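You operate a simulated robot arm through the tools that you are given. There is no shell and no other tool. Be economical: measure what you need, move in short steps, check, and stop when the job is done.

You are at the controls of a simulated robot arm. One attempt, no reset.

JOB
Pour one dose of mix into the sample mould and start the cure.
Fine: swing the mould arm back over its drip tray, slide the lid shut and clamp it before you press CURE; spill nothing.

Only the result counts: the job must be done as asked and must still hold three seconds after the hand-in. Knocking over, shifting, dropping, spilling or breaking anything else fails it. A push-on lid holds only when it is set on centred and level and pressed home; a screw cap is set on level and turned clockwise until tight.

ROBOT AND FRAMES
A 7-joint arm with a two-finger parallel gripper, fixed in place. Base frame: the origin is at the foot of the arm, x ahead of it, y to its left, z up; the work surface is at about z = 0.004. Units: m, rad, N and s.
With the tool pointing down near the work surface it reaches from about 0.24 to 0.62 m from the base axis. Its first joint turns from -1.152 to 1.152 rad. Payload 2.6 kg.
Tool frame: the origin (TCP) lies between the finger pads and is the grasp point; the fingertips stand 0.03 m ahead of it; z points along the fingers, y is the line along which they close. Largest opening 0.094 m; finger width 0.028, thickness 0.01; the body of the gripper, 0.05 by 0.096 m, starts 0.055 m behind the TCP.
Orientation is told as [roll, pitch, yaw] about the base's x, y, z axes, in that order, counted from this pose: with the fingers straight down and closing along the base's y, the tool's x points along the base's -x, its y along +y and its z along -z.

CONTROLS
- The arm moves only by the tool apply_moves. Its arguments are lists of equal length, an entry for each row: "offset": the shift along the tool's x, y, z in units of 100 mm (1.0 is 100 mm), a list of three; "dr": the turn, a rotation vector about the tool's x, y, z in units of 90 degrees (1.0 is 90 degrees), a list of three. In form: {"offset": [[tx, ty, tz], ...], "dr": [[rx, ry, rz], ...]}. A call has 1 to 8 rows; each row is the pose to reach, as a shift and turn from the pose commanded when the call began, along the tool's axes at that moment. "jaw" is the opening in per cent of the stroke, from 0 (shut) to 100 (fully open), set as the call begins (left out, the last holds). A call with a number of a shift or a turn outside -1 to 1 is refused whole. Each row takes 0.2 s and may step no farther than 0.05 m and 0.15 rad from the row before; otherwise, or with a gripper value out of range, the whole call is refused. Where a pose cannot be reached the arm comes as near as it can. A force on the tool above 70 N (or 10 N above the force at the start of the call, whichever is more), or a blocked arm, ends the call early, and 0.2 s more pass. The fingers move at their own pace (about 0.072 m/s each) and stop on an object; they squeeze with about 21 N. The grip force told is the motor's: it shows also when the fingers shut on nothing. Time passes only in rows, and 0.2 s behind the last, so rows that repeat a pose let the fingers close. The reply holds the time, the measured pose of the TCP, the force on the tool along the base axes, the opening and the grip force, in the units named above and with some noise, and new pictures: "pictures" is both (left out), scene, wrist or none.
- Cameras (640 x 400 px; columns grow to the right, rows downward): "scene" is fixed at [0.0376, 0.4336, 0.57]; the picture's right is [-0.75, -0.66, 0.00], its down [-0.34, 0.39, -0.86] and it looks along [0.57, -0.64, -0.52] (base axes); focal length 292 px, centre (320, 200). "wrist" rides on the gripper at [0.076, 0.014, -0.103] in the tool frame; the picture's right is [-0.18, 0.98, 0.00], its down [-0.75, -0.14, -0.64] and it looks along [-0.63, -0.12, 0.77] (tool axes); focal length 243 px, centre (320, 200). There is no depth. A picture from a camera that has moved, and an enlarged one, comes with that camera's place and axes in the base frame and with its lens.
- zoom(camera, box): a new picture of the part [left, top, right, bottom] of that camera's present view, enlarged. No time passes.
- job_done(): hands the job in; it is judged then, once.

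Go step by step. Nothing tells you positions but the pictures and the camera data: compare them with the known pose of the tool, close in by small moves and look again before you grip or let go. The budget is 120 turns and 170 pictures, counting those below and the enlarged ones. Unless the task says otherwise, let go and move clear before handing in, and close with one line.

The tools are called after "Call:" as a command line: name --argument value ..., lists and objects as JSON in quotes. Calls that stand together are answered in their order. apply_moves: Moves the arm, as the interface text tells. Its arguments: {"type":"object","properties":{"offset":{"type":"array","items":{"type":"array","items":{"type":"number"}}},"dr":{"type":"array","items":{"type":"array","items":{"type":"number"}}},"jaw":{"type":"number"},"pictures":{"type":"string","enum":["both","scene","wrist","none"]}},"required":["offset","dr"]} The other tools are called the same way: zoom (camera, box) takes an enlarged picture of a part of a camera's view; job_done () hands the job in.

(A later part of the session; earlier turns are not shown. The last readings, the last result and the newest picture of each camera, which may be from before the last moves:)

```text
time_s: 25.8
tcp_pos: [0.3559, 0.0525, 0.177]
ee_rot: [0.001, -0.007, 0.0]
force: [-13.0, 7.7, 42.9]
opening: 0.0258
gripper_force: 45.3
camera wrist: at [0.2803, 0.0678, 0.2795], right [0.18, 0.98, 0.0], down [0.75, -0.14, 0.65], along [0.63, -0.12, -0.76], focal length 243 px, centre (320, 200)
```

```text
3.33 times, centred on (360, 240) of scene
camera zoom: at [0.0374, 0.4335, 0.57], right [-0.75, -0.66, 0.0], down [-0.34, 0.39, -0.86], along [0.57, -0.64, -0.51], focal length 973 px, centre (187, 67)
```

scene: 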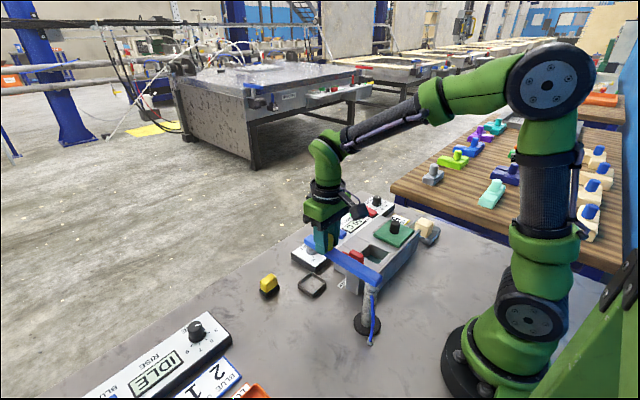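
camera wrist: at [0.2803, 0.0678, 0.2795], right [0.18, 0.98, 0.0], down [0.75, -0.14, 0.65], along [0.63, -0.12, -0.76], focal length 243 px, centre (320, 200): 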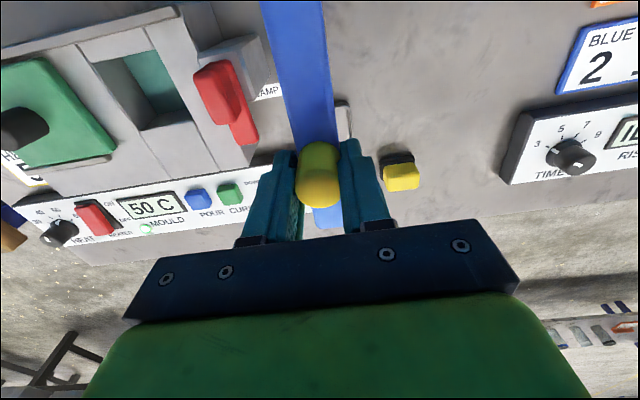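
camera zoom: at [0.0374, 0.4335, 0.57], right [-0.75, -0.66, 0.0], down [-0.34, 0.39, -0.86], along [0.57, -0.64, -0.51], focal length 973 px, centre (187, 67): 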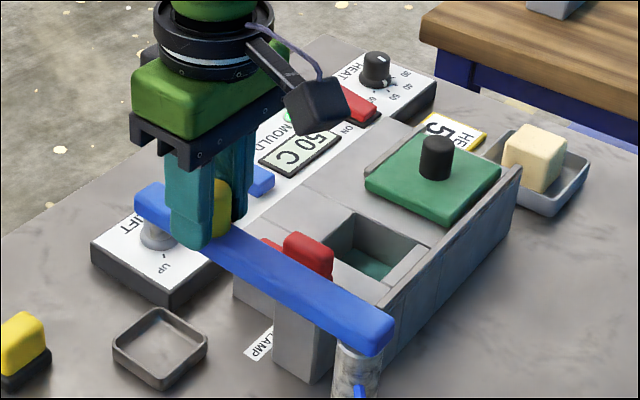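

The arm is back at nearly its original angle. I'll nudge 2 mm toward home, relax the vertical load, then let go and rise.

Call:
apply_moves --offset '[[0.015, 0.02, -0.02], [0.025, 0.02, -0.02]]' --dr '[[0, 0, 0], [0, 0, 0]]' --pictures "none"

Call:
apply_moves --offset '[[0, 0, 0], [0, 0, 0], [0, 0, 0], [0, 0, 0], [0, 0, -0.4], [0, 0, -0.8]]' --dr '[[0, 0, 0], [0, 0, 0], [0, 0, 0], [0, 0, 0], [0, 0, 0], [0, 0, 0]]' --jaw 70 --pictures "both"

Call:
zoom --camera "scene" --box '[240, 180, 460, 350]'

```text
time_s: 26.4
tcp_pos: [0.3558, 0.0532, 0.1782]
ee_rot: [-0.001, -0.009, 0.001]
force: [38.9, 11.3, -22.5]
opening: 0.0261
gripper_force: 44.9
```

```text
time_s: 27.8
tcp_pos: [0.3545, 0.0544, 0.2569]
ee_rot: [0.001, 0.0, -0.001]
force: [-1.1, 0.2, -0.9]
opening: 0.0655
gripper_force: 0.0
camera wrist: at [0.2794, 0.0705, 0.3598], right [0.19, 0.98, 0.0], down [0.75, -0.14, 0.64], along [0.63, -0.12, -0.77], focal length 243 px, centre (320, 200)
```

scene: 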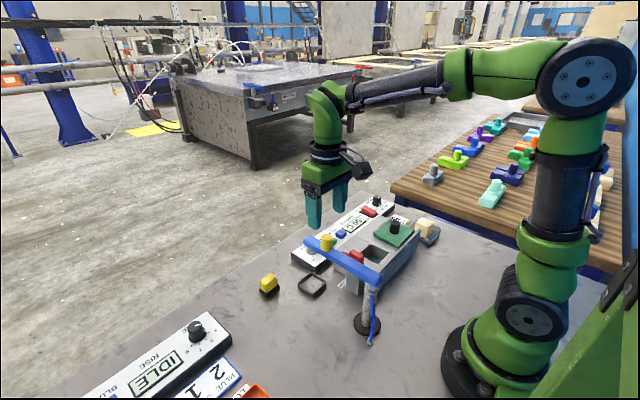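
wrist: 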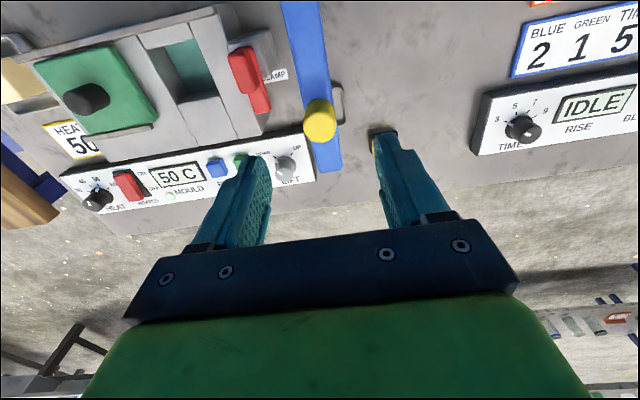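

```text
2.35 times, centred on (350, 265) of scene
camera zoom: at [0.0376, 0.4336, 0.57], right [-0.75, -0.66, 0.0], down [-0.34, 0.39, -0.86], along [0.57, -0.64, -0.52], focal length 687 px, centre (249, 47)
```

zoom: 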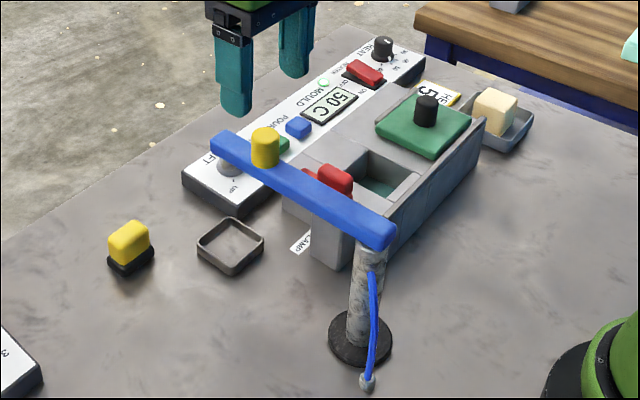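

The blue arm is back as at the start. Next the lid: its black knob is at about (0.31, -0.18, top z 0.112), so I'll move above it.

Call:
apply_moves --offset '[[0.08, -0.45, 0], [0.16, -0.9, 0], [0.2, -1, 0]]' --dr '[[0, 0, 0], [0, 0, 0], [0, 0, 0]]' --pictures "none"

Call:
apply_moves --offset '[[0.08, -0.45, 0], [0.16, -0.9, 0], [0.2, -1, 0]]' --dr '[[0, 0, 0], [0, 0, 0], [0, 0, 0]]' --pictures "none"

Call:
apply_moves --offset '[[0.04, -0.34, 0.2], [0.04, -0.34, 0.4]]' --dr '[[0, 0, 0], [0, 0, 0]]' --pictures "both"

Call:
zoom --camera "scene" --box '[310, 180, 450, 290]'

```text
time_s: 28.6
tcp_pos: [0.3331, -0.0479, 0.2585]
ee_rot: [0.0, -0.002, -0.002]
force: [-0.4, 0.6, 0.1]
opening: 0.0657
gripper_force: 0.0
```

```text
time_s: 29.4
tcp_pos: [0.3122, -0.1469, 0.2581]
ee_rot: [0.0, -0.002, -0.001]
force: [0.2, 0.1, -0.3]
opening: 0.0658
gripper_force: 0.0
```

```text
time_s: 30.0
tcp_pos: [0.3085, -0.1794, 0.2189]
ee_rot: [0.0, 0.001, -0.002]
force: [-0.3, -0.6, -0.2]
opening: 0.0659
gripper_force: 0.1
camera wrist: at [0.2335, -0.1645, 0.3207], right [0.19, 0.98, 0.0], down [0.75, -0.14, 0.64], along [0.63, -0.12, -0.77], focal length 243 px, centre (320, 200)
```

scene: 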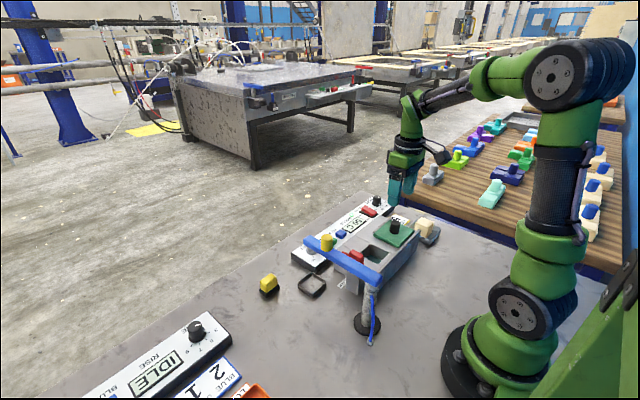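
wrist: 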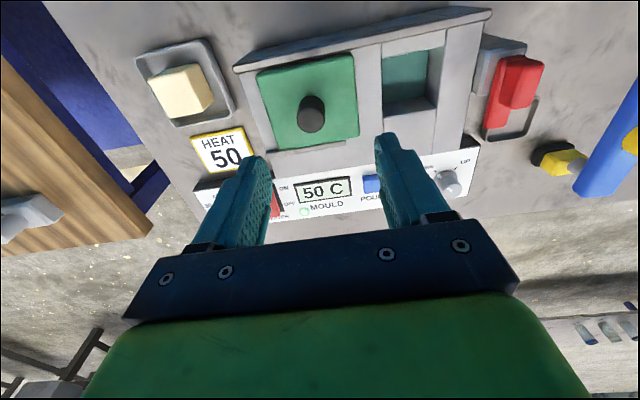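

```text
3.64 times, centred on (380, 235) of scene
camera zoom: at [0.0376, 0.4335, 0.57], right [-0.75, -0.66, 0.0], down [-0.34, 0.39, -0.86], along [0.57, -0.64, -0.52], focal length 1062 px, centre (102, 73)
```

zoom: 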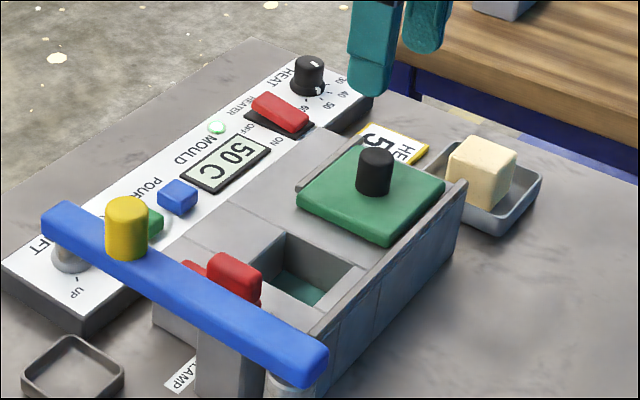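

The knob refines to about (0.312, -0.187), top z near 0.102. I'll descend partway around it.

Call:
apply_moves --offset '[[-0.04, -0.07, 0.4], [-0.04, -0.07, 0.75]]' --dr '[[0, 0, 0], [0, 0, 0]]' --pictures "wrist"

Call:
zoom --camera "scene" --box '[350, 180, 450, 260]'

```text
time_s: 30.6
tcp_pos: [0.3095, -0.187, 0.1428]
ee_rot: [0.0, 0.0, -0.001]
force: [0.1, 0.4, 0.0]
opening: 0.0657
gripper_force: 0.0
camera wrist: at [0.2359, -0.1711, 0.2446], right [0.19, 0.98, 0.0], down [0.75, -0.14, 0.64], along [0.63, -0.12, -0.77], focal length 243 px, centre (320, 200)
```

wrist: 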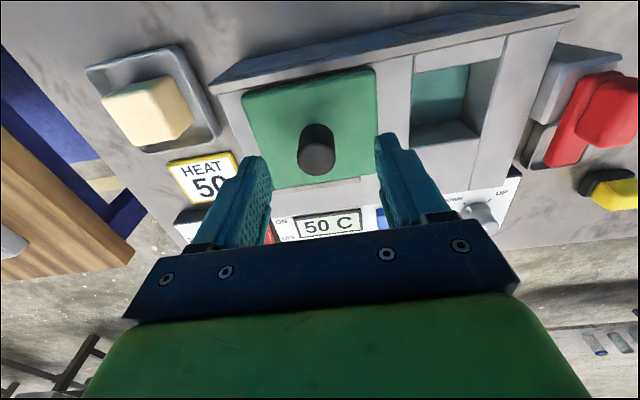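

```text
5.00 times, centred on (400, 220) of scene
camera zoom: at [0.0376, 0.4336, 0.57], right [-0.75, -0.66, 0.0], down [-0.34, 0.39, -0.86], along [0.57, -0.64, -0.52], focal length 1460 px, centre (-80, 100)
```

zoom: 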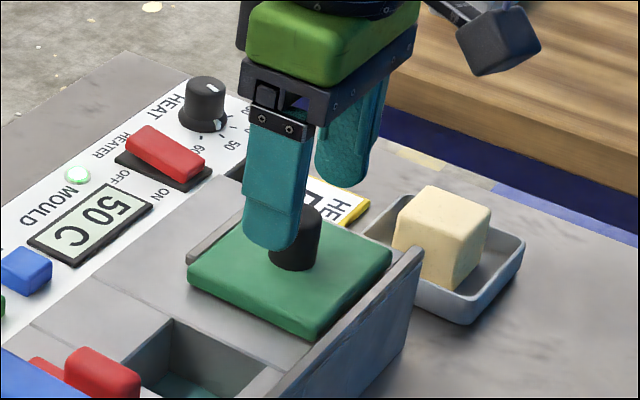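

Call:
apply_moves --offset '[[-0.025, -0.005, 0.12], [-0.025, -0.005, 0.21]]' --dr '[[0, 0, 0], [0, 0, 0]]' --pictures "none"

Call:
apply_moves --offset '[[0, 0, 0], [0, 0, 0], [0, 0, 0]]' --dr '[[0, 0, 0], [0, 0, 0], [0, 0, 0]]' --jaw 0 --pictures "wrist"

Call:
zoom --camera "scene" --box '[350, 180, 450, 260]'

```text
time_s: 31.2
tcp_pos: [0.314, -0.1868, 0.1229]
ee_rot: [0.001, -0.003, -0.001]
force: [0.3, -0.2, 0.2]
opening: 0.0661
gripper_force: 0.1
```

```text
time_s: 32.0
tcp_pos: [0.3135, -0.1878, 0.1229]
ee_rot: [-0.002, -0.001, -0.001]
force: [0.2, -1.0, -3.6]
opening: 0.0252
gripper_force: 45.1
camera wrist: at [0.2384, -0.1717, 0.225], right [0.19, 0.98, 0.0], down [0.75, -0.14, 0.64], along [0.63, -0.12, -0.77], focal length 243 px, centre (320, 200)
```

wrist: 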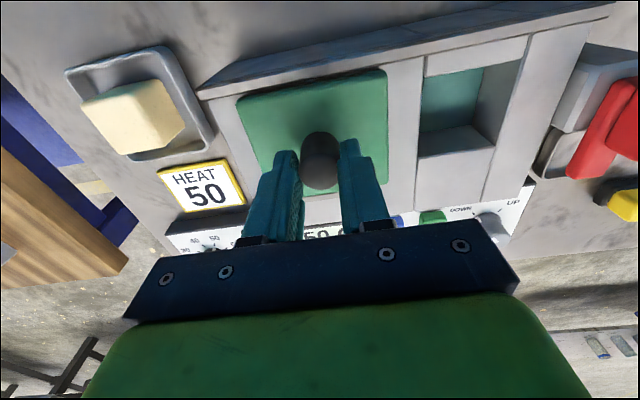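

```text
5.00 times, centred on (400, 220) of scene
camera zoom: at [0.0376, 0.4335, 0.57], right [-0.75, -0.66, 0.0], down [-0.34, 0.39, -0.86], along [0.57, -0.64, -0.52], focal length 1460 px, centre (-80, 100)
```

zoom: 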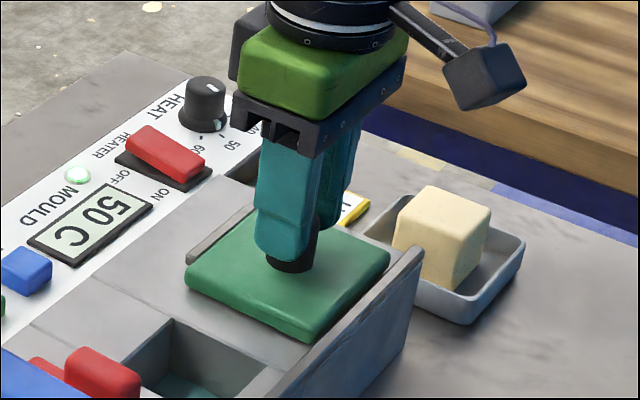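

The lid knob is gripped. I'll slide it along +y 60 mm and check the forces.

Call:
apply_moves --offset '[[0, 0.1, 0], [0, 0.25, 0], [0, 0.4, 0], [0, 0.55, 0], [0, 0.6, 0]]' --dr '[[0, 0, 0], [0, 0, 0], [0, 0, 0], [0, 0, 0], [0, 0, 0]]' --pictures "wrist"

Call:
zoom --camera "scene" --box '[330, 190, 430, 270]'

```text
time_s: 33.2
tcp_pos: [0.3135, -0.1273, 0.1218]
ee_rot: [-0.001, -0.003, -0.004]
force: [-14.1, -0.6, 42.1]
opening: 0.0256
gripper_force: 44.9
camera wrist: at [0.2386, -0.1115, 0.2234], right [0.19, 0.98, 0.0], down [0.75, -0.14, 0.64], along [0.63, -0.12, -0.76], focal length 243 px, centre (320, 200)
```

wrist: 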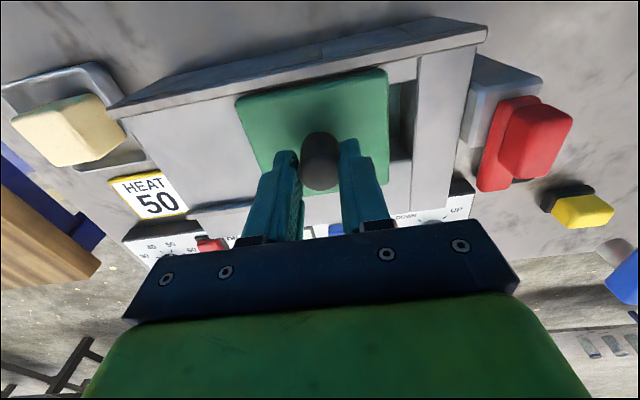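

```text
5.00 times, centred on (380, 230) of scene
camera zoom: at [0.0374, 0.4336, 0.5699], right [-0.75, -0.66, 0.0], down [-0.34, 0.39, -0.86], along [0.57, -0.64, -0.51], focal length 1460 px, centre (20, 50)
```

zoom: 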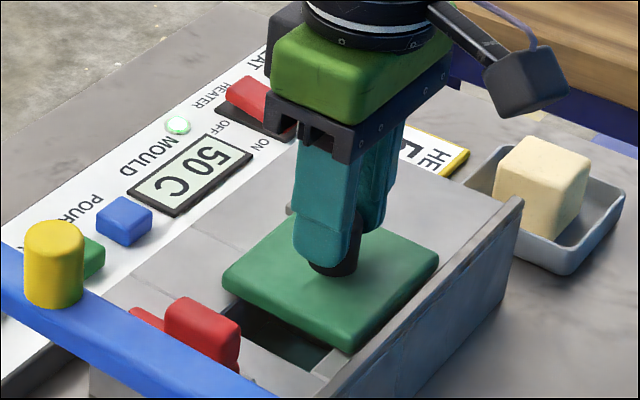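

It slides well. I'll ease the vertical load and continue toward the end.

Call:
apply_moves --offset '[[0, 0, -0.02], [0, 0.1, -0.02], [0, 0.2, -0.02], [0, 0.3, -0.02], [0, 0.36, -0.02]]' --dr '[[0, 0, 0], [0, 0, 0], [0, 0, 0], [0, 0, 0], [0, 0, 0]]' --pictures "wrist"

Call:
zoom --camera "scene" --box '[330, 190, 430, 270]'

```text
time_s: 34.4
tcp_pos: [0.3114, -0.0918, 0.1225]
ee_rot: [0.002, 0.004, -0.002]
force: [14.2, 3.1, -42.9]
opening: 0.0256
gripper_force: 44.6
camera wrist: at [0.2389, -0.076, 0.2254], right [0.19, 0.98, 0.0], down [0.76, -0.14, 0.64], along [0.63, -0.12, -0.77], focal length 243 px, centre (320, 200)
```

wrist: 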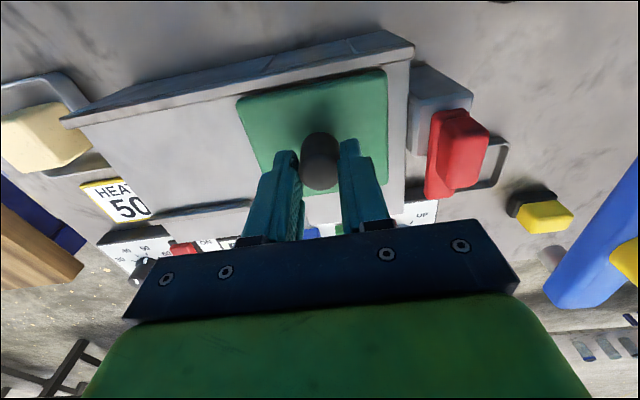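

```text
5.00 times, centred on (380, 230) of scene
camera zoom: at [0.0378, 0.4335, 0.57], right [-0.75, -0.66, 0.0], down [-0.34, 0.39, -0.86], along [0.57, -0.64, -0.52], focal length 1460 px, centre (20, 50)
```

zoom: 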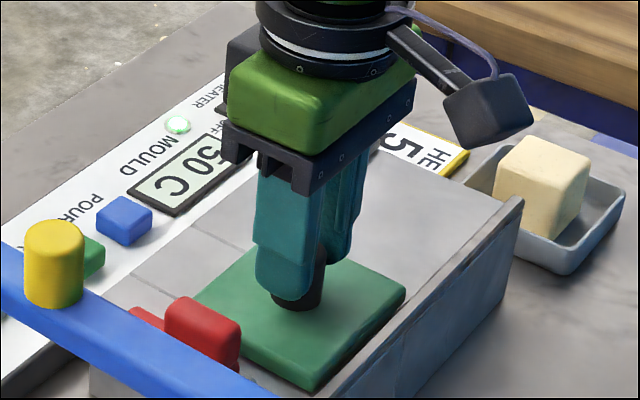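

The opening is covered. I'll relax the vertical force and push on gently to feel for the end stop.

Call:
apply_moves --offset '[[0, 0, 0.01], [0, 0.02, 0.01], [0, 0.03, 0.01]]' --dr '[[0, 0, 0], [0, 0, 0], [0, 0, 0]]' --pictures "none"

Call:
apply_moves --offset '[[0, 0.02, 0], [0, 0.04, 0], [0, 0.06, 0]]' --dr '[[0, 0, 0], [0, 0, 0], [0, 0, 0]]' --pictures "both"

Call:
zoom --camera "wrist" --box '[180, 10, 520, 220]'

```text
time_s: 35.2
tcp_pos: [0.3131, -0.0888, 0.1234]
ee_rot: [0.002, 0.003, -0.005]
force: [5.2, -4.2, -43.5]
opening: 0.0256
gripper_force: 44.6
```

```text
time_s: 36.0
tcp_pos: [0.313, -0.09, 0.1228]
ee_rot: [-0.008, 0.001, -0.009]
force: [-8.6, -45.2, -31.4]
opening: 0.0252
gripper_force: 45.0
camera wrist: at [0.2386, -0.0723, 0.2253], right [0.19, 0.98, -0.01], down [0.75, -0.14, 0.64], along [0.63, -0.13, -0.77], focal length 243 px, centre (320, 200)
```

scene: 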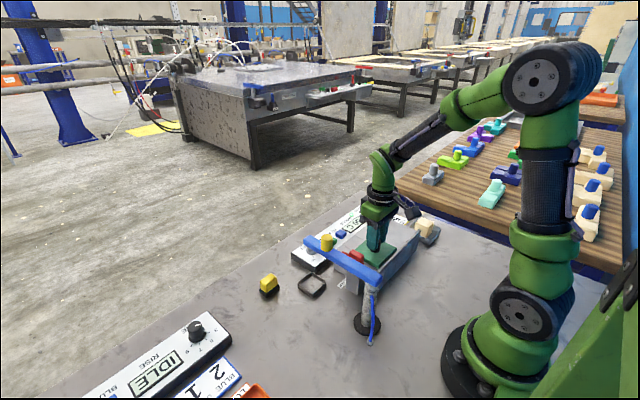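
wrist: 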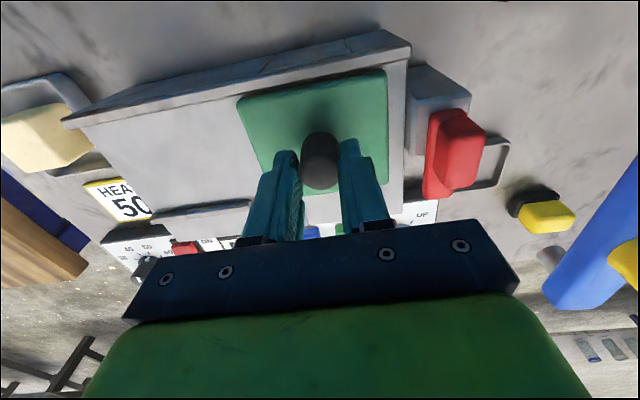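

```text
1.88 times, centred on (350, 115) of wrist
camera zoom: at [0.2386, -0.0723, 0.2253], right [0.19, 0.98, -0.01], down [0.75, -0.14, 0.64], along [0.63, -0.13, -0.77], focal length 457 px, centre (264, 360)
```

zoom: 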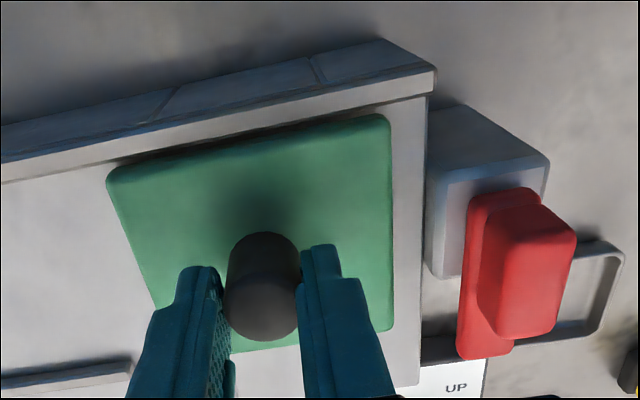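

The lid is against its end stop. I'll ease off, let go and rise to inspect the clamp.

Call:
apply_moves --offset '[[0, -0.04, 0.01], [0, -0.05, 0.015]]' --dr '[[0, 0, 0], [0, 0, 0]]' --pictures "none"

Call:
apply_moves --offset '[[0, 0, 0], [0, 0, 0], [0, 0, -0.4], [0, 0, -0.8]]' --dr '[[0, 0, 0], [0, 0, 0], [0, 0, 0], [0, 0, 0]]' --jaw 45 --pictures "wrist"

Call:
zoom --camera "wrist" --box '[280, 0, 480, 150]'

Call:
zoom --camera "scene" --box '[330, 210, 430, 290]'

```text
time_s: 36.6
tcp_pos: [0.3142, -0.0893, 0.1228]
ee_rot: [-0.003, 0.001, -0.006]
force: [-34.4, -19.7, 28.4]
opening: 0.0259
gripper_force: 44.4
```

```text
time_s: 37.6
tcp_pos: [0.3133, -0.0847, 0.202]
ee_rot: [-0.001, -0.003, -0.002]
force: [-0.1, -0.6, 1.0]
opening: 0.0425
gripper_force: 0.1
camera wrist: at [0.2385, -0.0692, 0.305], right [0.19, 0.98, 0.0], down [0.75, -0.14, 0.64], along [0.63, -0.12, -0.77], focal length 243 px, centre (320, 200)
```

wrist: 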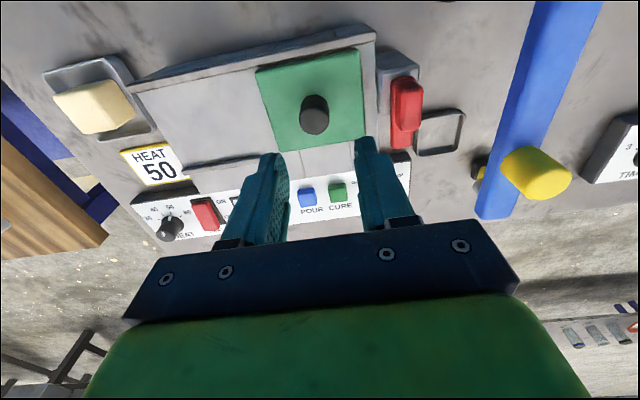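

```text
2.67 times, centred on (380, 75) of wrist
camera zoom: at [0.2385, -0.0692, 0.305], right [0.19, 0.98, 0.0], down [0.75, -0.14, 0.64], along [0.63, -0.12, -0.77], focal length 647 px, centre (160, 533)
```

zoom: 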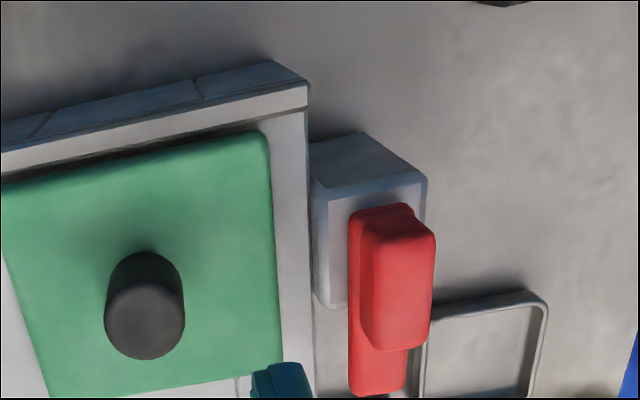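

```text
5.00 times, centred on (380, 250) of scene
camera zoom: at [0.0376, 0.4335, 0.57], right [-0.75, -0.66, 0.0], down [-0.34, 0.39, -0.86], along [0.57, -0.64, -0.52], focal length 1460 px, centre (20, -50)
```

zoom: 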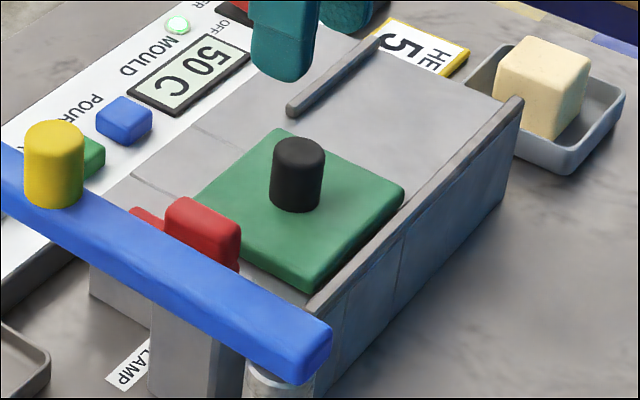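

The lid stands fully over the opening. The clamp is a red bar along x (0.30–0.366, y about -0.011) with a raised handle at x 0.304–0.342, and it should turn over the lid edge. I'll move over the handle.

Call:
apply_moves --offset '[[-0.07, 0.36, 0], [-0.147, 0.735, 0]]' --dr '[[0, 0, 0], [0, 0, 0]]' --pictures "wrist"

Call:
zoom --camera "wrist" --box '[200, 20, 440, 180]'

Call:
zoom --camera "scene" --box '[300, 190, 430, 290]'

```text
time_s: 38.2
tcp_pos: [0.3293, -0.01, 0.203]
ee_rot: [0.001, -0.003, 0.0]
force: [-0.3, -0.5, 0.0]
opening: 0.0424
gripper_force: 0.0
camera wrist: at [0.2534, 0.0054, 0.3058], right [0.19, 0.98, 0.0], down [0.75, -0.14, 0.64], along [0.63, -0.12, -0.77], focal length 243 px, centre (320, 200)
```

wrist: 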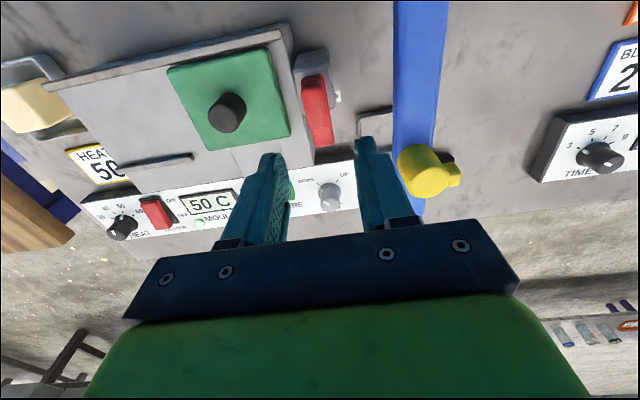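

```text
2.50 times, centred on (320, 100) of wrist
camera zoom: at [0.2534, 0.0054, 0.3058], right [0.19, 0.98, 0.0], down [0.75, -0.14, 0.64], along [0.63, -0.12, -0.77], focal length 606 px, centre (320, 450)
```

zoom: 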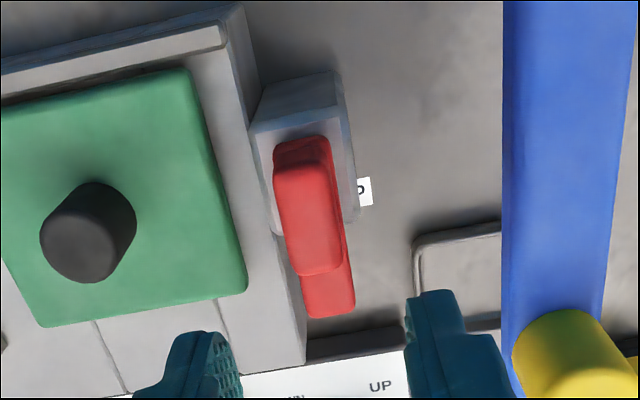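

```text
4.00 times, centred on (365, 240) of scene
camera zoom: at [0.0376, 0.4335, 0.57], right [-0.75, -0.66, 0.0], down [-0.34, 0.39, -0.86], along [0.57, -0.64, -0.52], focal length 1168 px, centre (140, 40)
```

zoom: 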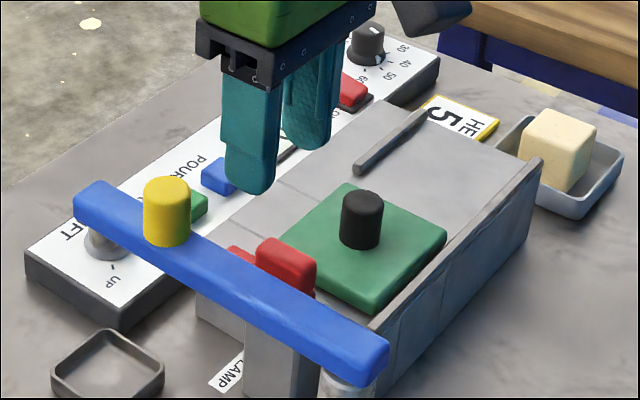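

Handle centre is at about (0.322, -0.012), with the likely pivot at the block centre (0.315, -0.012). I'll descend around the handle and close lightly.

Call:
apply_moves --offset '[[0.03, -0.02, 0.4], [0.03, -0.02, 0.7], [0.03, -0.02, 0.86]]' --dr '[[0, 0, 0], [0, 0, 0], [0, 0, 0]]' --pictures "wrist"

Call:
zoom --camera "scene" --box '[300, 190, 430, 290]'

```text
time_s: 39.0
tcp_pos: [0.3286, -0.0141, 0.1168]
ee_rot: [0.0, 0.0, -0.002]
force: [0.3, -0.9, -0.5]
opening: 0.0423
gripper_force: 0.0
camera wrist: at [0.2527, 0.0021, 0.2192], right [0.19, 0.98, 0.0], down [0.75, -0.14, 0.64], along [0.63, -0.12, -0.77], focal length 243 px, centre (320, 200)
```

wrist: 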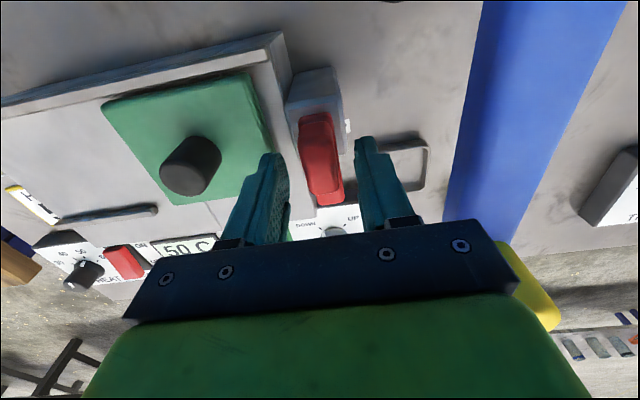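

```text
4.00 times, centred on (365, 240) of scene
camera zoom: at [0.0376, 0.4336, 0.57], right [-0.75, -0.66, 0.0], down [-0.34, 0.39, -0.86], along [0.57, -0.64, -0.52], focal length 1168 px, centre (140, 40)
```

zoom: 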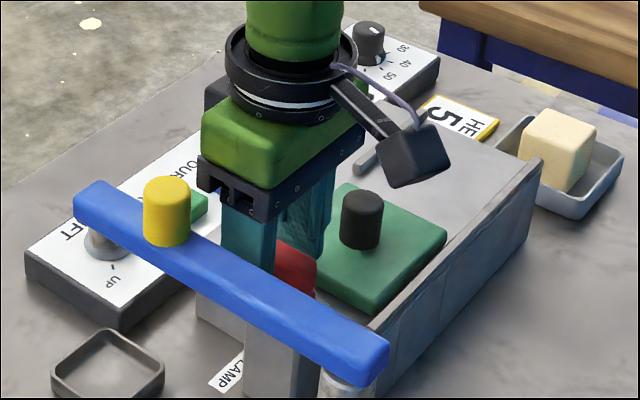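

Call:
apply_moves --offset '[[0, 0, 0], [0, 0, 0], [0, 0, 0]]' --dr '[[0, 0, 0], [0, 0, 0], [0, 0, 0]]' --jaw 0 --pictures "none"

```text
time_s: 39.8
tcp_pos: [0.3277, -0.011, 0.1163]
ee_rot: [0.005, 0.001, -0.001]
force: [4.8, 17.7, -10.6]
opening: 0.0221
gripper_force: 44.3
```

The handle is gripped (22 mm wide). I'll turn it 30° clockwise from above about the guessed pivot and read the forces.

Call:
apply_moves --offset '[[0, 0.0, 0], [0.004, -0.013, 0], [0.01, -0.03, 0], [0.017, -0.044, 0]]' --dr '[[0, 0, 0.08], [0, 0, 0.167], [0, 0, 0.25], [0, 0, 0.333]]' --pictures "both"

Call:
zoom --camera "scene" --box '[300, 190, 430, 290]'

```text
time_s: 40.8
tcp_pos: [0.3252, -0.0184, 0.1168]
ee_rot: [0.005, -0.004, -0.523]
force: [22.5, 24.2, -4.6]
opening: 0.0223
gripper_force: 45.0
camera wrist: at [0.2677, 0.033, 0.219], right [0.65, 0.76, 0.01], down [0.58, -0.5, 0.65], along [0.49, -0.42, -0.76], focal length 243 px, centre (320, 200)
```

scene: 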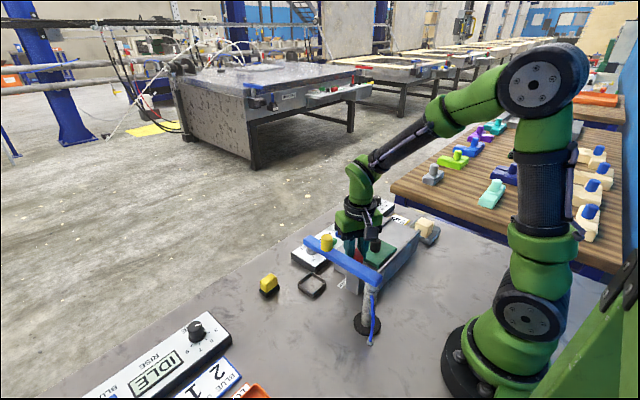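
wrist: 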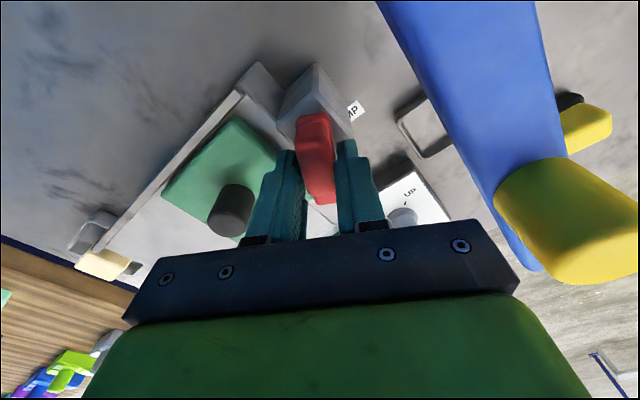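

```text
4.00 times, centred on (365, 240) of scene
camera zoom: at [0.0376, 0.4336, 0.57], right [-0.75, -0.66, 0.0], down [-0.34, 0.39, -0.86], along [0.57, -0.64, -0.52], focal length 1168 px, centre (140, 40)
```

zoom: 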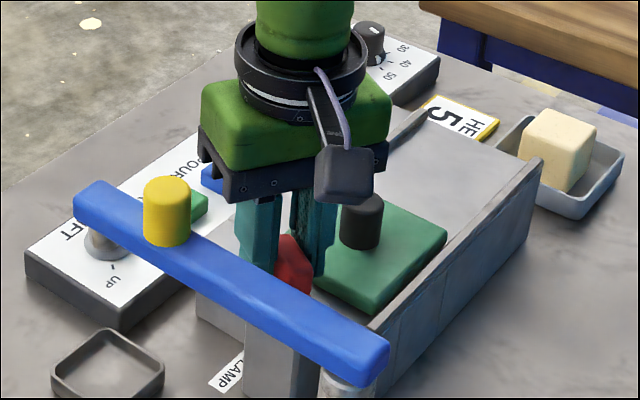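

It turns, with the pivot at about (0.3126, -0.010). I'll continue to about 60°, allowing for the measured pivot.

Call:
apply_moves --offset '[[-0.01, 0.01, 0], [-0.005, -0.01, 0], [0.002, -0.03, 0], [0.01, -0.046, 0]]' --dr '[[0, 0, 0.08], [0, 0, 0.167], [0, 0, 0.25], [0, 0, 0.333]]' --pictures "none"

```text
time_s: 41.8
tcp_pos: [0.3215, -0.0237, 0.1162]
ee_rot: [0.002, 0.001, -1.053]
force: [-14.3, 17.0, 51.6]
opening: 0.0223
gripper_force: 45.2
```

Call:
apply_moves --offset '[[0.02, -0.02, -0.02], [0.03, -0.04, -0.02], [0.04, -0.058, -0.02], [0.05, -0.075, -0.02]]' --dr '[[0, 0, 0.08], [0, 0, 0.167], [0, 0, 0.25], [0, 0, 0.333]]' --pictures "both"

Call:
zoom --camera "wrist" --box '[160, 0, 480, 230]'

Call:
zoom --camera "scene" --box '[300, 190, 430, 290]'

```text
time_s: 42.8
tcp_pos: [0.3148, -0.0249, 0.118]
ee_rot: [0.007, -0.004, -1.571]
force: [33.3, -7.3, -27.2]
opening: 0.022
gripper_force: 45.1
camera wrist: at [0.3296, 0.053, 0.2189], right [0.98, -0.18, 0.01], down [-0.15, -0.75, 0.64], along [-0.11, -0.63, -0.76], focal length 243 px, centre (320, 200)
```

scene: 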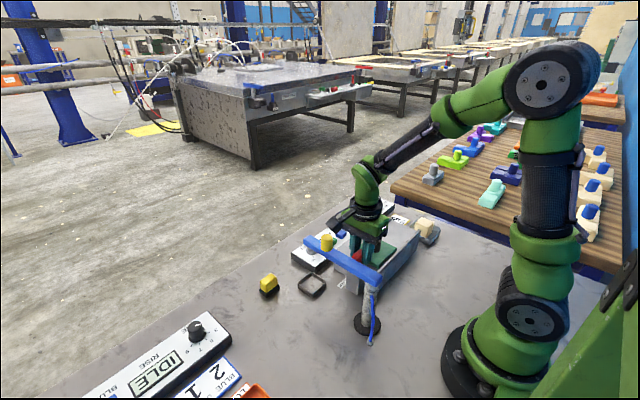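
wrist: 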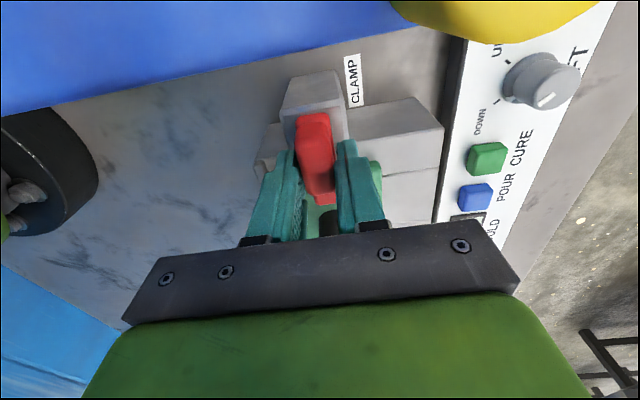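

```text
1.74 times, centred on (320, 115) of wrist
camera zoom: at [0.3296, 0.053, 0.2189], right [0.98, -0.18, 0.01], down [-0.15, -0.75, 0.64], along [-0.11, -0.63, -0.76], focal length 422 px, centre (320, 348)
```

zoom: 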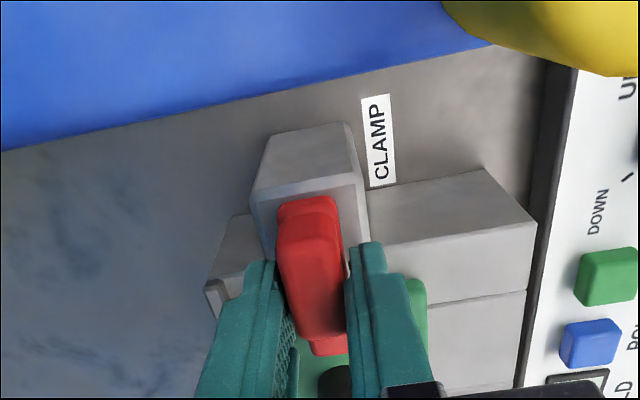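

```text
4.00 times, centred on (365, 240) of scene
camera zoom: at [0.0378, 0.4335, 0.57], right [-0.75, -0.66, 0.0], down [-0.34, 0.39, -0.86], along [0.57, -0.64, -0.52], focal length 1168 px, centre (140, 40)
```

zoom: 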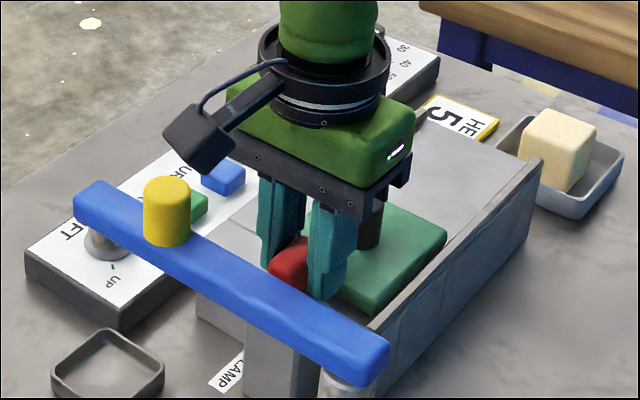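

The bar now lies over the lid. I'll relax the side force and turn about 4° further to seat it, then release and look.

Call:
apply_moves --offset '[[0, 0.02, 0.01], [0, 0.02, 0.01]]' --dr '[[0, 0, 0.03], [0, 0, 0.05]]' --pictures "none"

Call:
apply_moves --offset '[[0, 0, 0], [0, 0, 0], [0, 0, 0], [0, 0, -0.4], [0, 0, -0.8]]' --dr '[[0, 0, 0], [0, 0, 0], [0, 0, 0], [0, 0, 0], [0, 0, 0]]' --jaw 45 --pictures "both"

Call:
zoom --camera "wrist" --box '[200, 0, 440, 200]'

Call:
zoom --camera "scene" --box '[300, 190, 430, 290]'

```text
time_s: 43.4
tcp_pos: [0.3146, -0.0245, 0.1167]
ee_rot: [-0.001, -0.004, -1.652]
force: [1.6, -23.3, 0.7]
opening: 0.0224
gripper_force: 44.5
```

```text
time_s: 44.6
tcp_pos: [0.3133, -0.0249, 0.1959]
ee_rot: [0.001, 0.001, -1.651]
force: [-0.1, -0.1, 0.7]
opening: 0.0422
gripper_force: 0.0
camera wrist: at [0.3349, 0.0507, 0.298], right [0.97, -0.26, 0.0], down [-0.2, -0.74, 0.64], along [-0.17, -0.62, -0.77], focal length 243 px, centre (320, 200)
```

scene: 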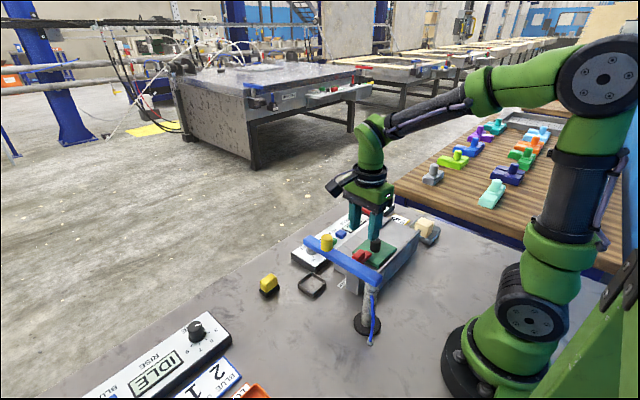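
wrist: 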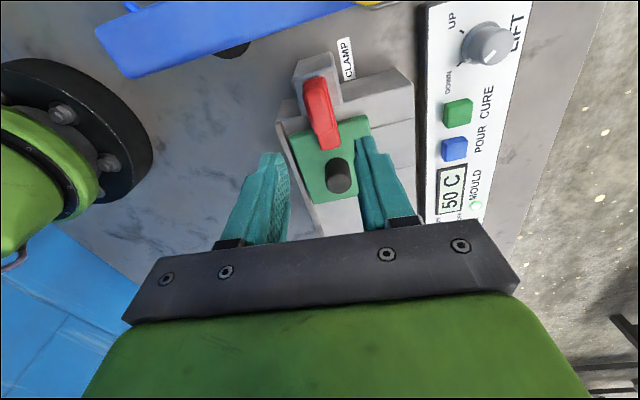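

```text
2.00 times, centred on (320, 100) of wrist
camera zoom: at [0.3349, 0.0507, 0.298], right [0.97, -0.26, 0.0], down [-0.2, -0.74, 0.64], along [-0.17, -0.62, -0.77], focal length 485 px, centre (320, 400)
```

zoom: 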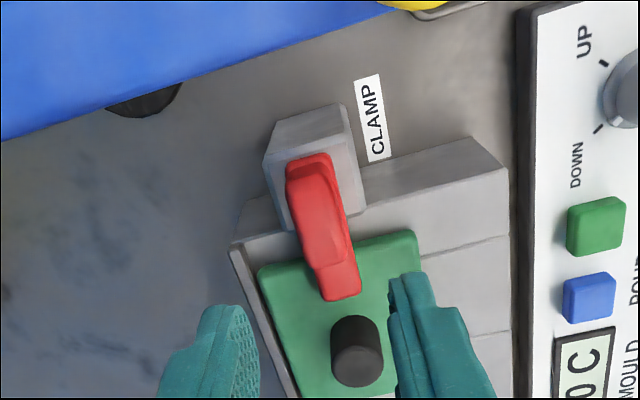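

```text
4.00 times, centred on (365, 240) of scene
camera zoom: at [0.0376, 0.4336, 0.57], right [-0.75, -0.66, 0.0], down [-0.34, 0.39, -0.86], along [0.57, -0.64, -0.52], focal length 1168 px, centre (140, 40)
```

zoom: 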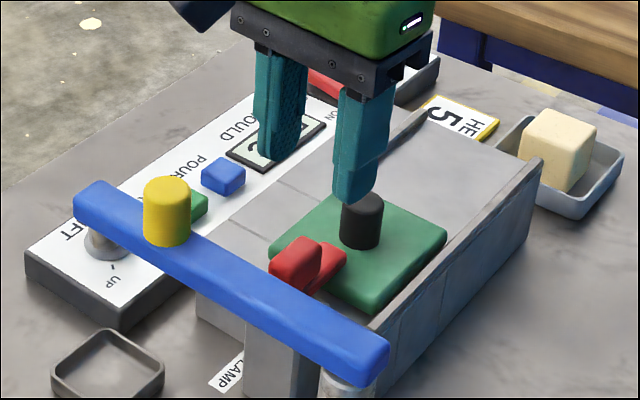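

The lid is shut and the clamp bar lies straight over it. Next is CURE at about (0.450, -0.079): I'll rise, turn back to yaw 0 and close the fingers.

Call:
apply_moves --offset '[[0, 0, -0.3], [0, 0, -0.5], [0, 0, -0.5], [0, 0, -0.5], [0, 0, -0.5], [0, 0, -0.5]]' --dr '[[0, 0, -0.09], [0, 0, -0.18], [0, 0, -0.27], [0, 0, -0.36], [0, 0, -0.45], [0, 0, -0.54]]' --jaw 0 --pictures "none"

Call:
apply_moves --offset '[[0, 0, 0], [0, 0, 0], [0, 0, 0], [0, 0, 0], [0, 0, 0], [0, 0, 0]]' --dr '[[0, 0, -0.09], [0, 0, -0.18], [0, 0, -0.27], [0, 0, -0.36], [0, 0, -0.45], [0, 0, -0.511]]' --pictures "none"

Call:
apply_moves --offset '[[-0.4, -0.15, 0], [-0.8, -0.3, 0], [-1, -0.4, 0]]' --dr '[[0, 0, 0], [0, 0, 0], [0, 0, 0]]' --pictures "none"

Call:
apply_moves --offset '[[-0.37, -0.14, 0.2], [-0.37, -0.14, 0.6], [-0.37, -0.14, 1]]' --dr '[[0, 0, 0], [0, 0, 0], [0, 0, 0]]' --pictures "both"

Call:
zoom --camera "scene" --box '[290, 180, 420, 280]'

```text
time_s: 46.0
tcp_pos: [0.3152, -0.0234, 0.2465]
ee_rot: [0.003, 0.0, -0.798]
force: [-0.3, 0.2, -0.6]
opening: 0.0
gripper_force: 21.3
```

```text
time_s: 47.4
tcp_pos: [0.3149, -0.0243, 0.2456]
ee_rot: [-0.001, -0.001, 0.004]
force: [0.0, -0.5, 0.4]
opening: 0.0002
gripper_force: 21.4
```

```text
time_s: 48.2
tcp_pos: [0.4126, -0.0608, 0.2491]
ee_rot: [0.001, 0.0, 0.001]
force: [-0.7, -0.9, -0.1]
opening: 0.0
gripper_force: 20.9
```

```text
time_s: 49.0
tcp_pos: [0.4528, -0.0789, 0.1486]
ee_rot: [0.0, -0.002, 0.002]
force: [-0.2, -0.2, 0.5]
opening: 0.0
gripper_force: 21.0
camera wrist: at [0.3774, -0.0633, 0.2498], right [0.18, 0.98, 0.0], down [0.75, -0.14, 0.64], along [0.63, -0.12, -0.77], focal length 243 px, centre (320, 200)
```

scene: 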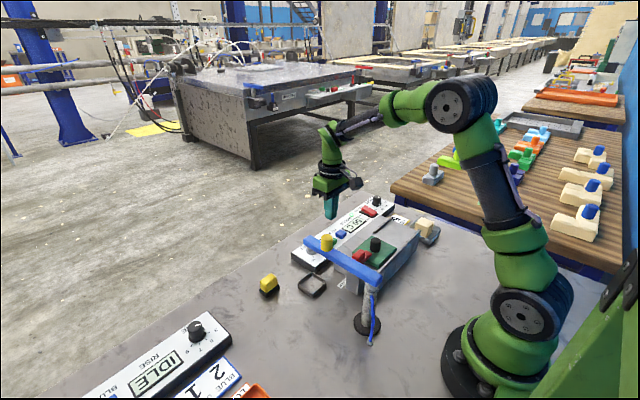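
wrist: 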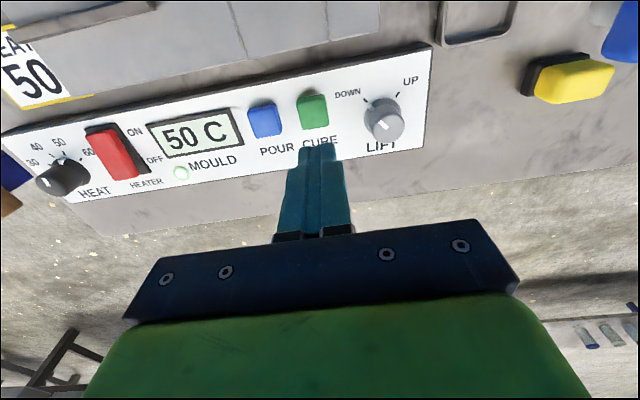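

```text
4.00 times, centred on (355, 230) of scene
camera zoom: at [0.0376, 0.4335, 0.57], right [-0.75, -0.66, 0.0], down [-0.34, 0.39, -0.86], along [0.57, -0.64, -0.52], focal length 1168 px, centre (180, 80)
```

zoom: 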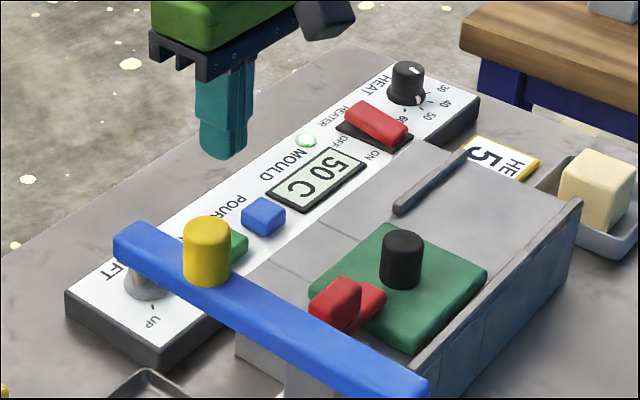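

CURE is at about (0.449, -0.082). I'll descend to just above it.

Call:
apply_moves --offset '[[0.04, -0.025, 0.35], [0.04, -0.025, 0.7]]' --dr '[[0, 0, 0], [0, 0, 0]]' --pictures "wrist"

Call:
zoom --camera "scene" --box '[290, 190, 390, 270]'

```text
time_s: 49.6
tcp_pos: [0.4467, -0.0831, 0.0769]
ee_rot: [-0.001, -0.002, 0.002]
force: [0.4, -0.3, 0.3]
opening: 0.0002
gripper_force: 21.1
camera wrist: at [0.3718, -0.0677, 0.1796], right [0.18, 0.98, 0.0], down [0.75, -0.14, 0.64], along [0.63, -0.12, -0.77], focal length 243 px, centre (320, 200)
```

wrist: 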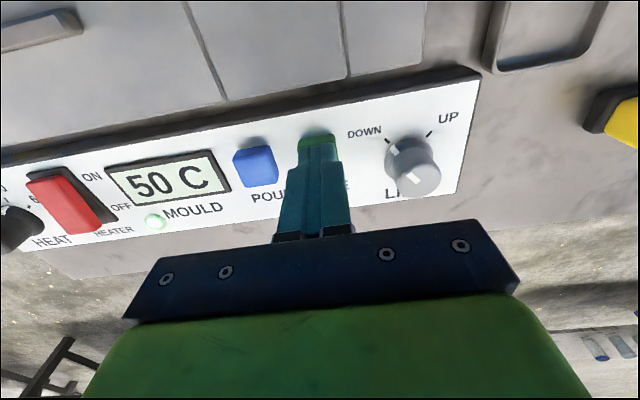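

```text
5.00 times, centred on (340, 230) of scene
camera zoom: at [0.0376, 0.4336, 0.57], right [-0.75, -0.66, 0.0], down [-0.34, 0.39, -0.86], along [0.57, -0.64, -0.52], focal length 1460 px, centre (220, 50)
```

zoom: 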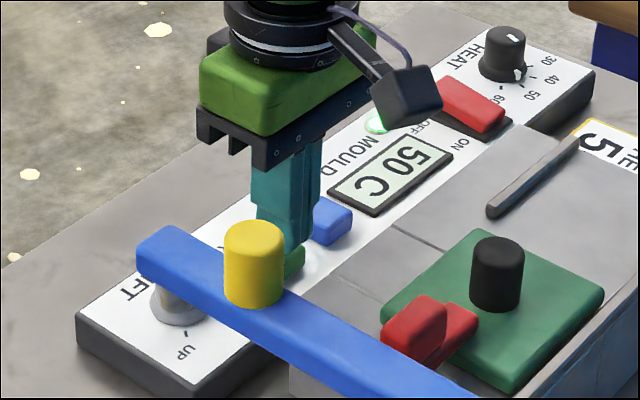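

The fingers are over CURE; pressing down in small steps.

Call:
apply_moves --offset '[[0, 0, 0.05], [0, 0, 0.1], [0, 0, 0.12], [0, 0, 0.14]]' --dr '[[0, 0, 0], [0, 0, 0], [0, 0, 0], [0, 0, 0]]' --pictures "wrist"

Call:
zoom --camera "wrist" --box '[60, 100, 360, 250]'

```text
time_s: 50.6
tcp_pos: [0.448, -0.0806, 0.0649]
ee_rot: [0.002, 0.0, 0.003]
force: [-1.2, -1.1, 3.7]
opening: 0.0
gripper_force: 21.2
camera wrist: at [0.3728, -0.0653, 0.1658], right [0.18, 0.98, 0.0], down [0.75, -0.14, 0.64], along [0.63, -0.12, -0.77], focal length 243 px, centre (320, 200)
```

wrist: 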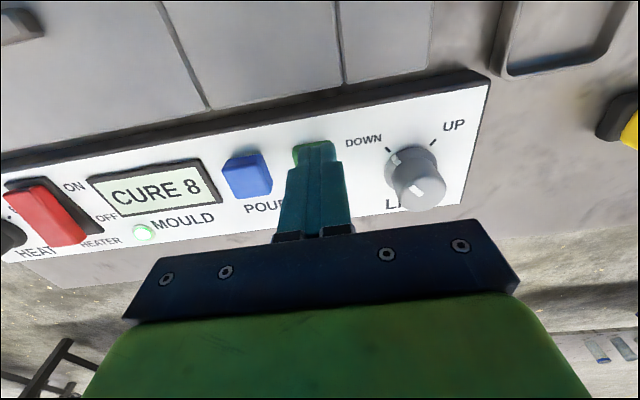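

```text
2.13 times, centred on (210, 175) of wrist
camera zoom: at [0.3728, -0.0653, 0.1658], right [0.18, 0.98, 0.0], down [0.75, -0.14, 0.64], along [0.63, -0.12, -0.77], focal length 518 px, centre (555, 253)
```

zoom: 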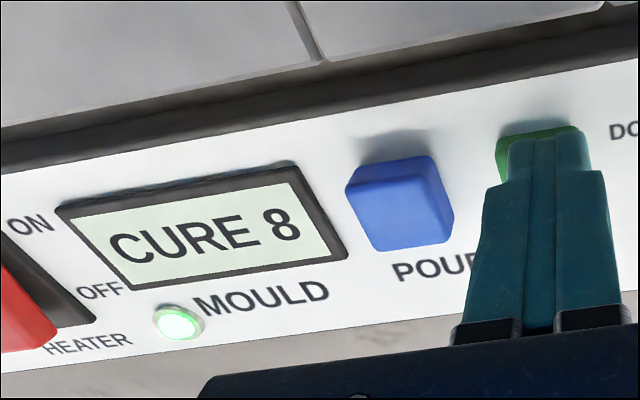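

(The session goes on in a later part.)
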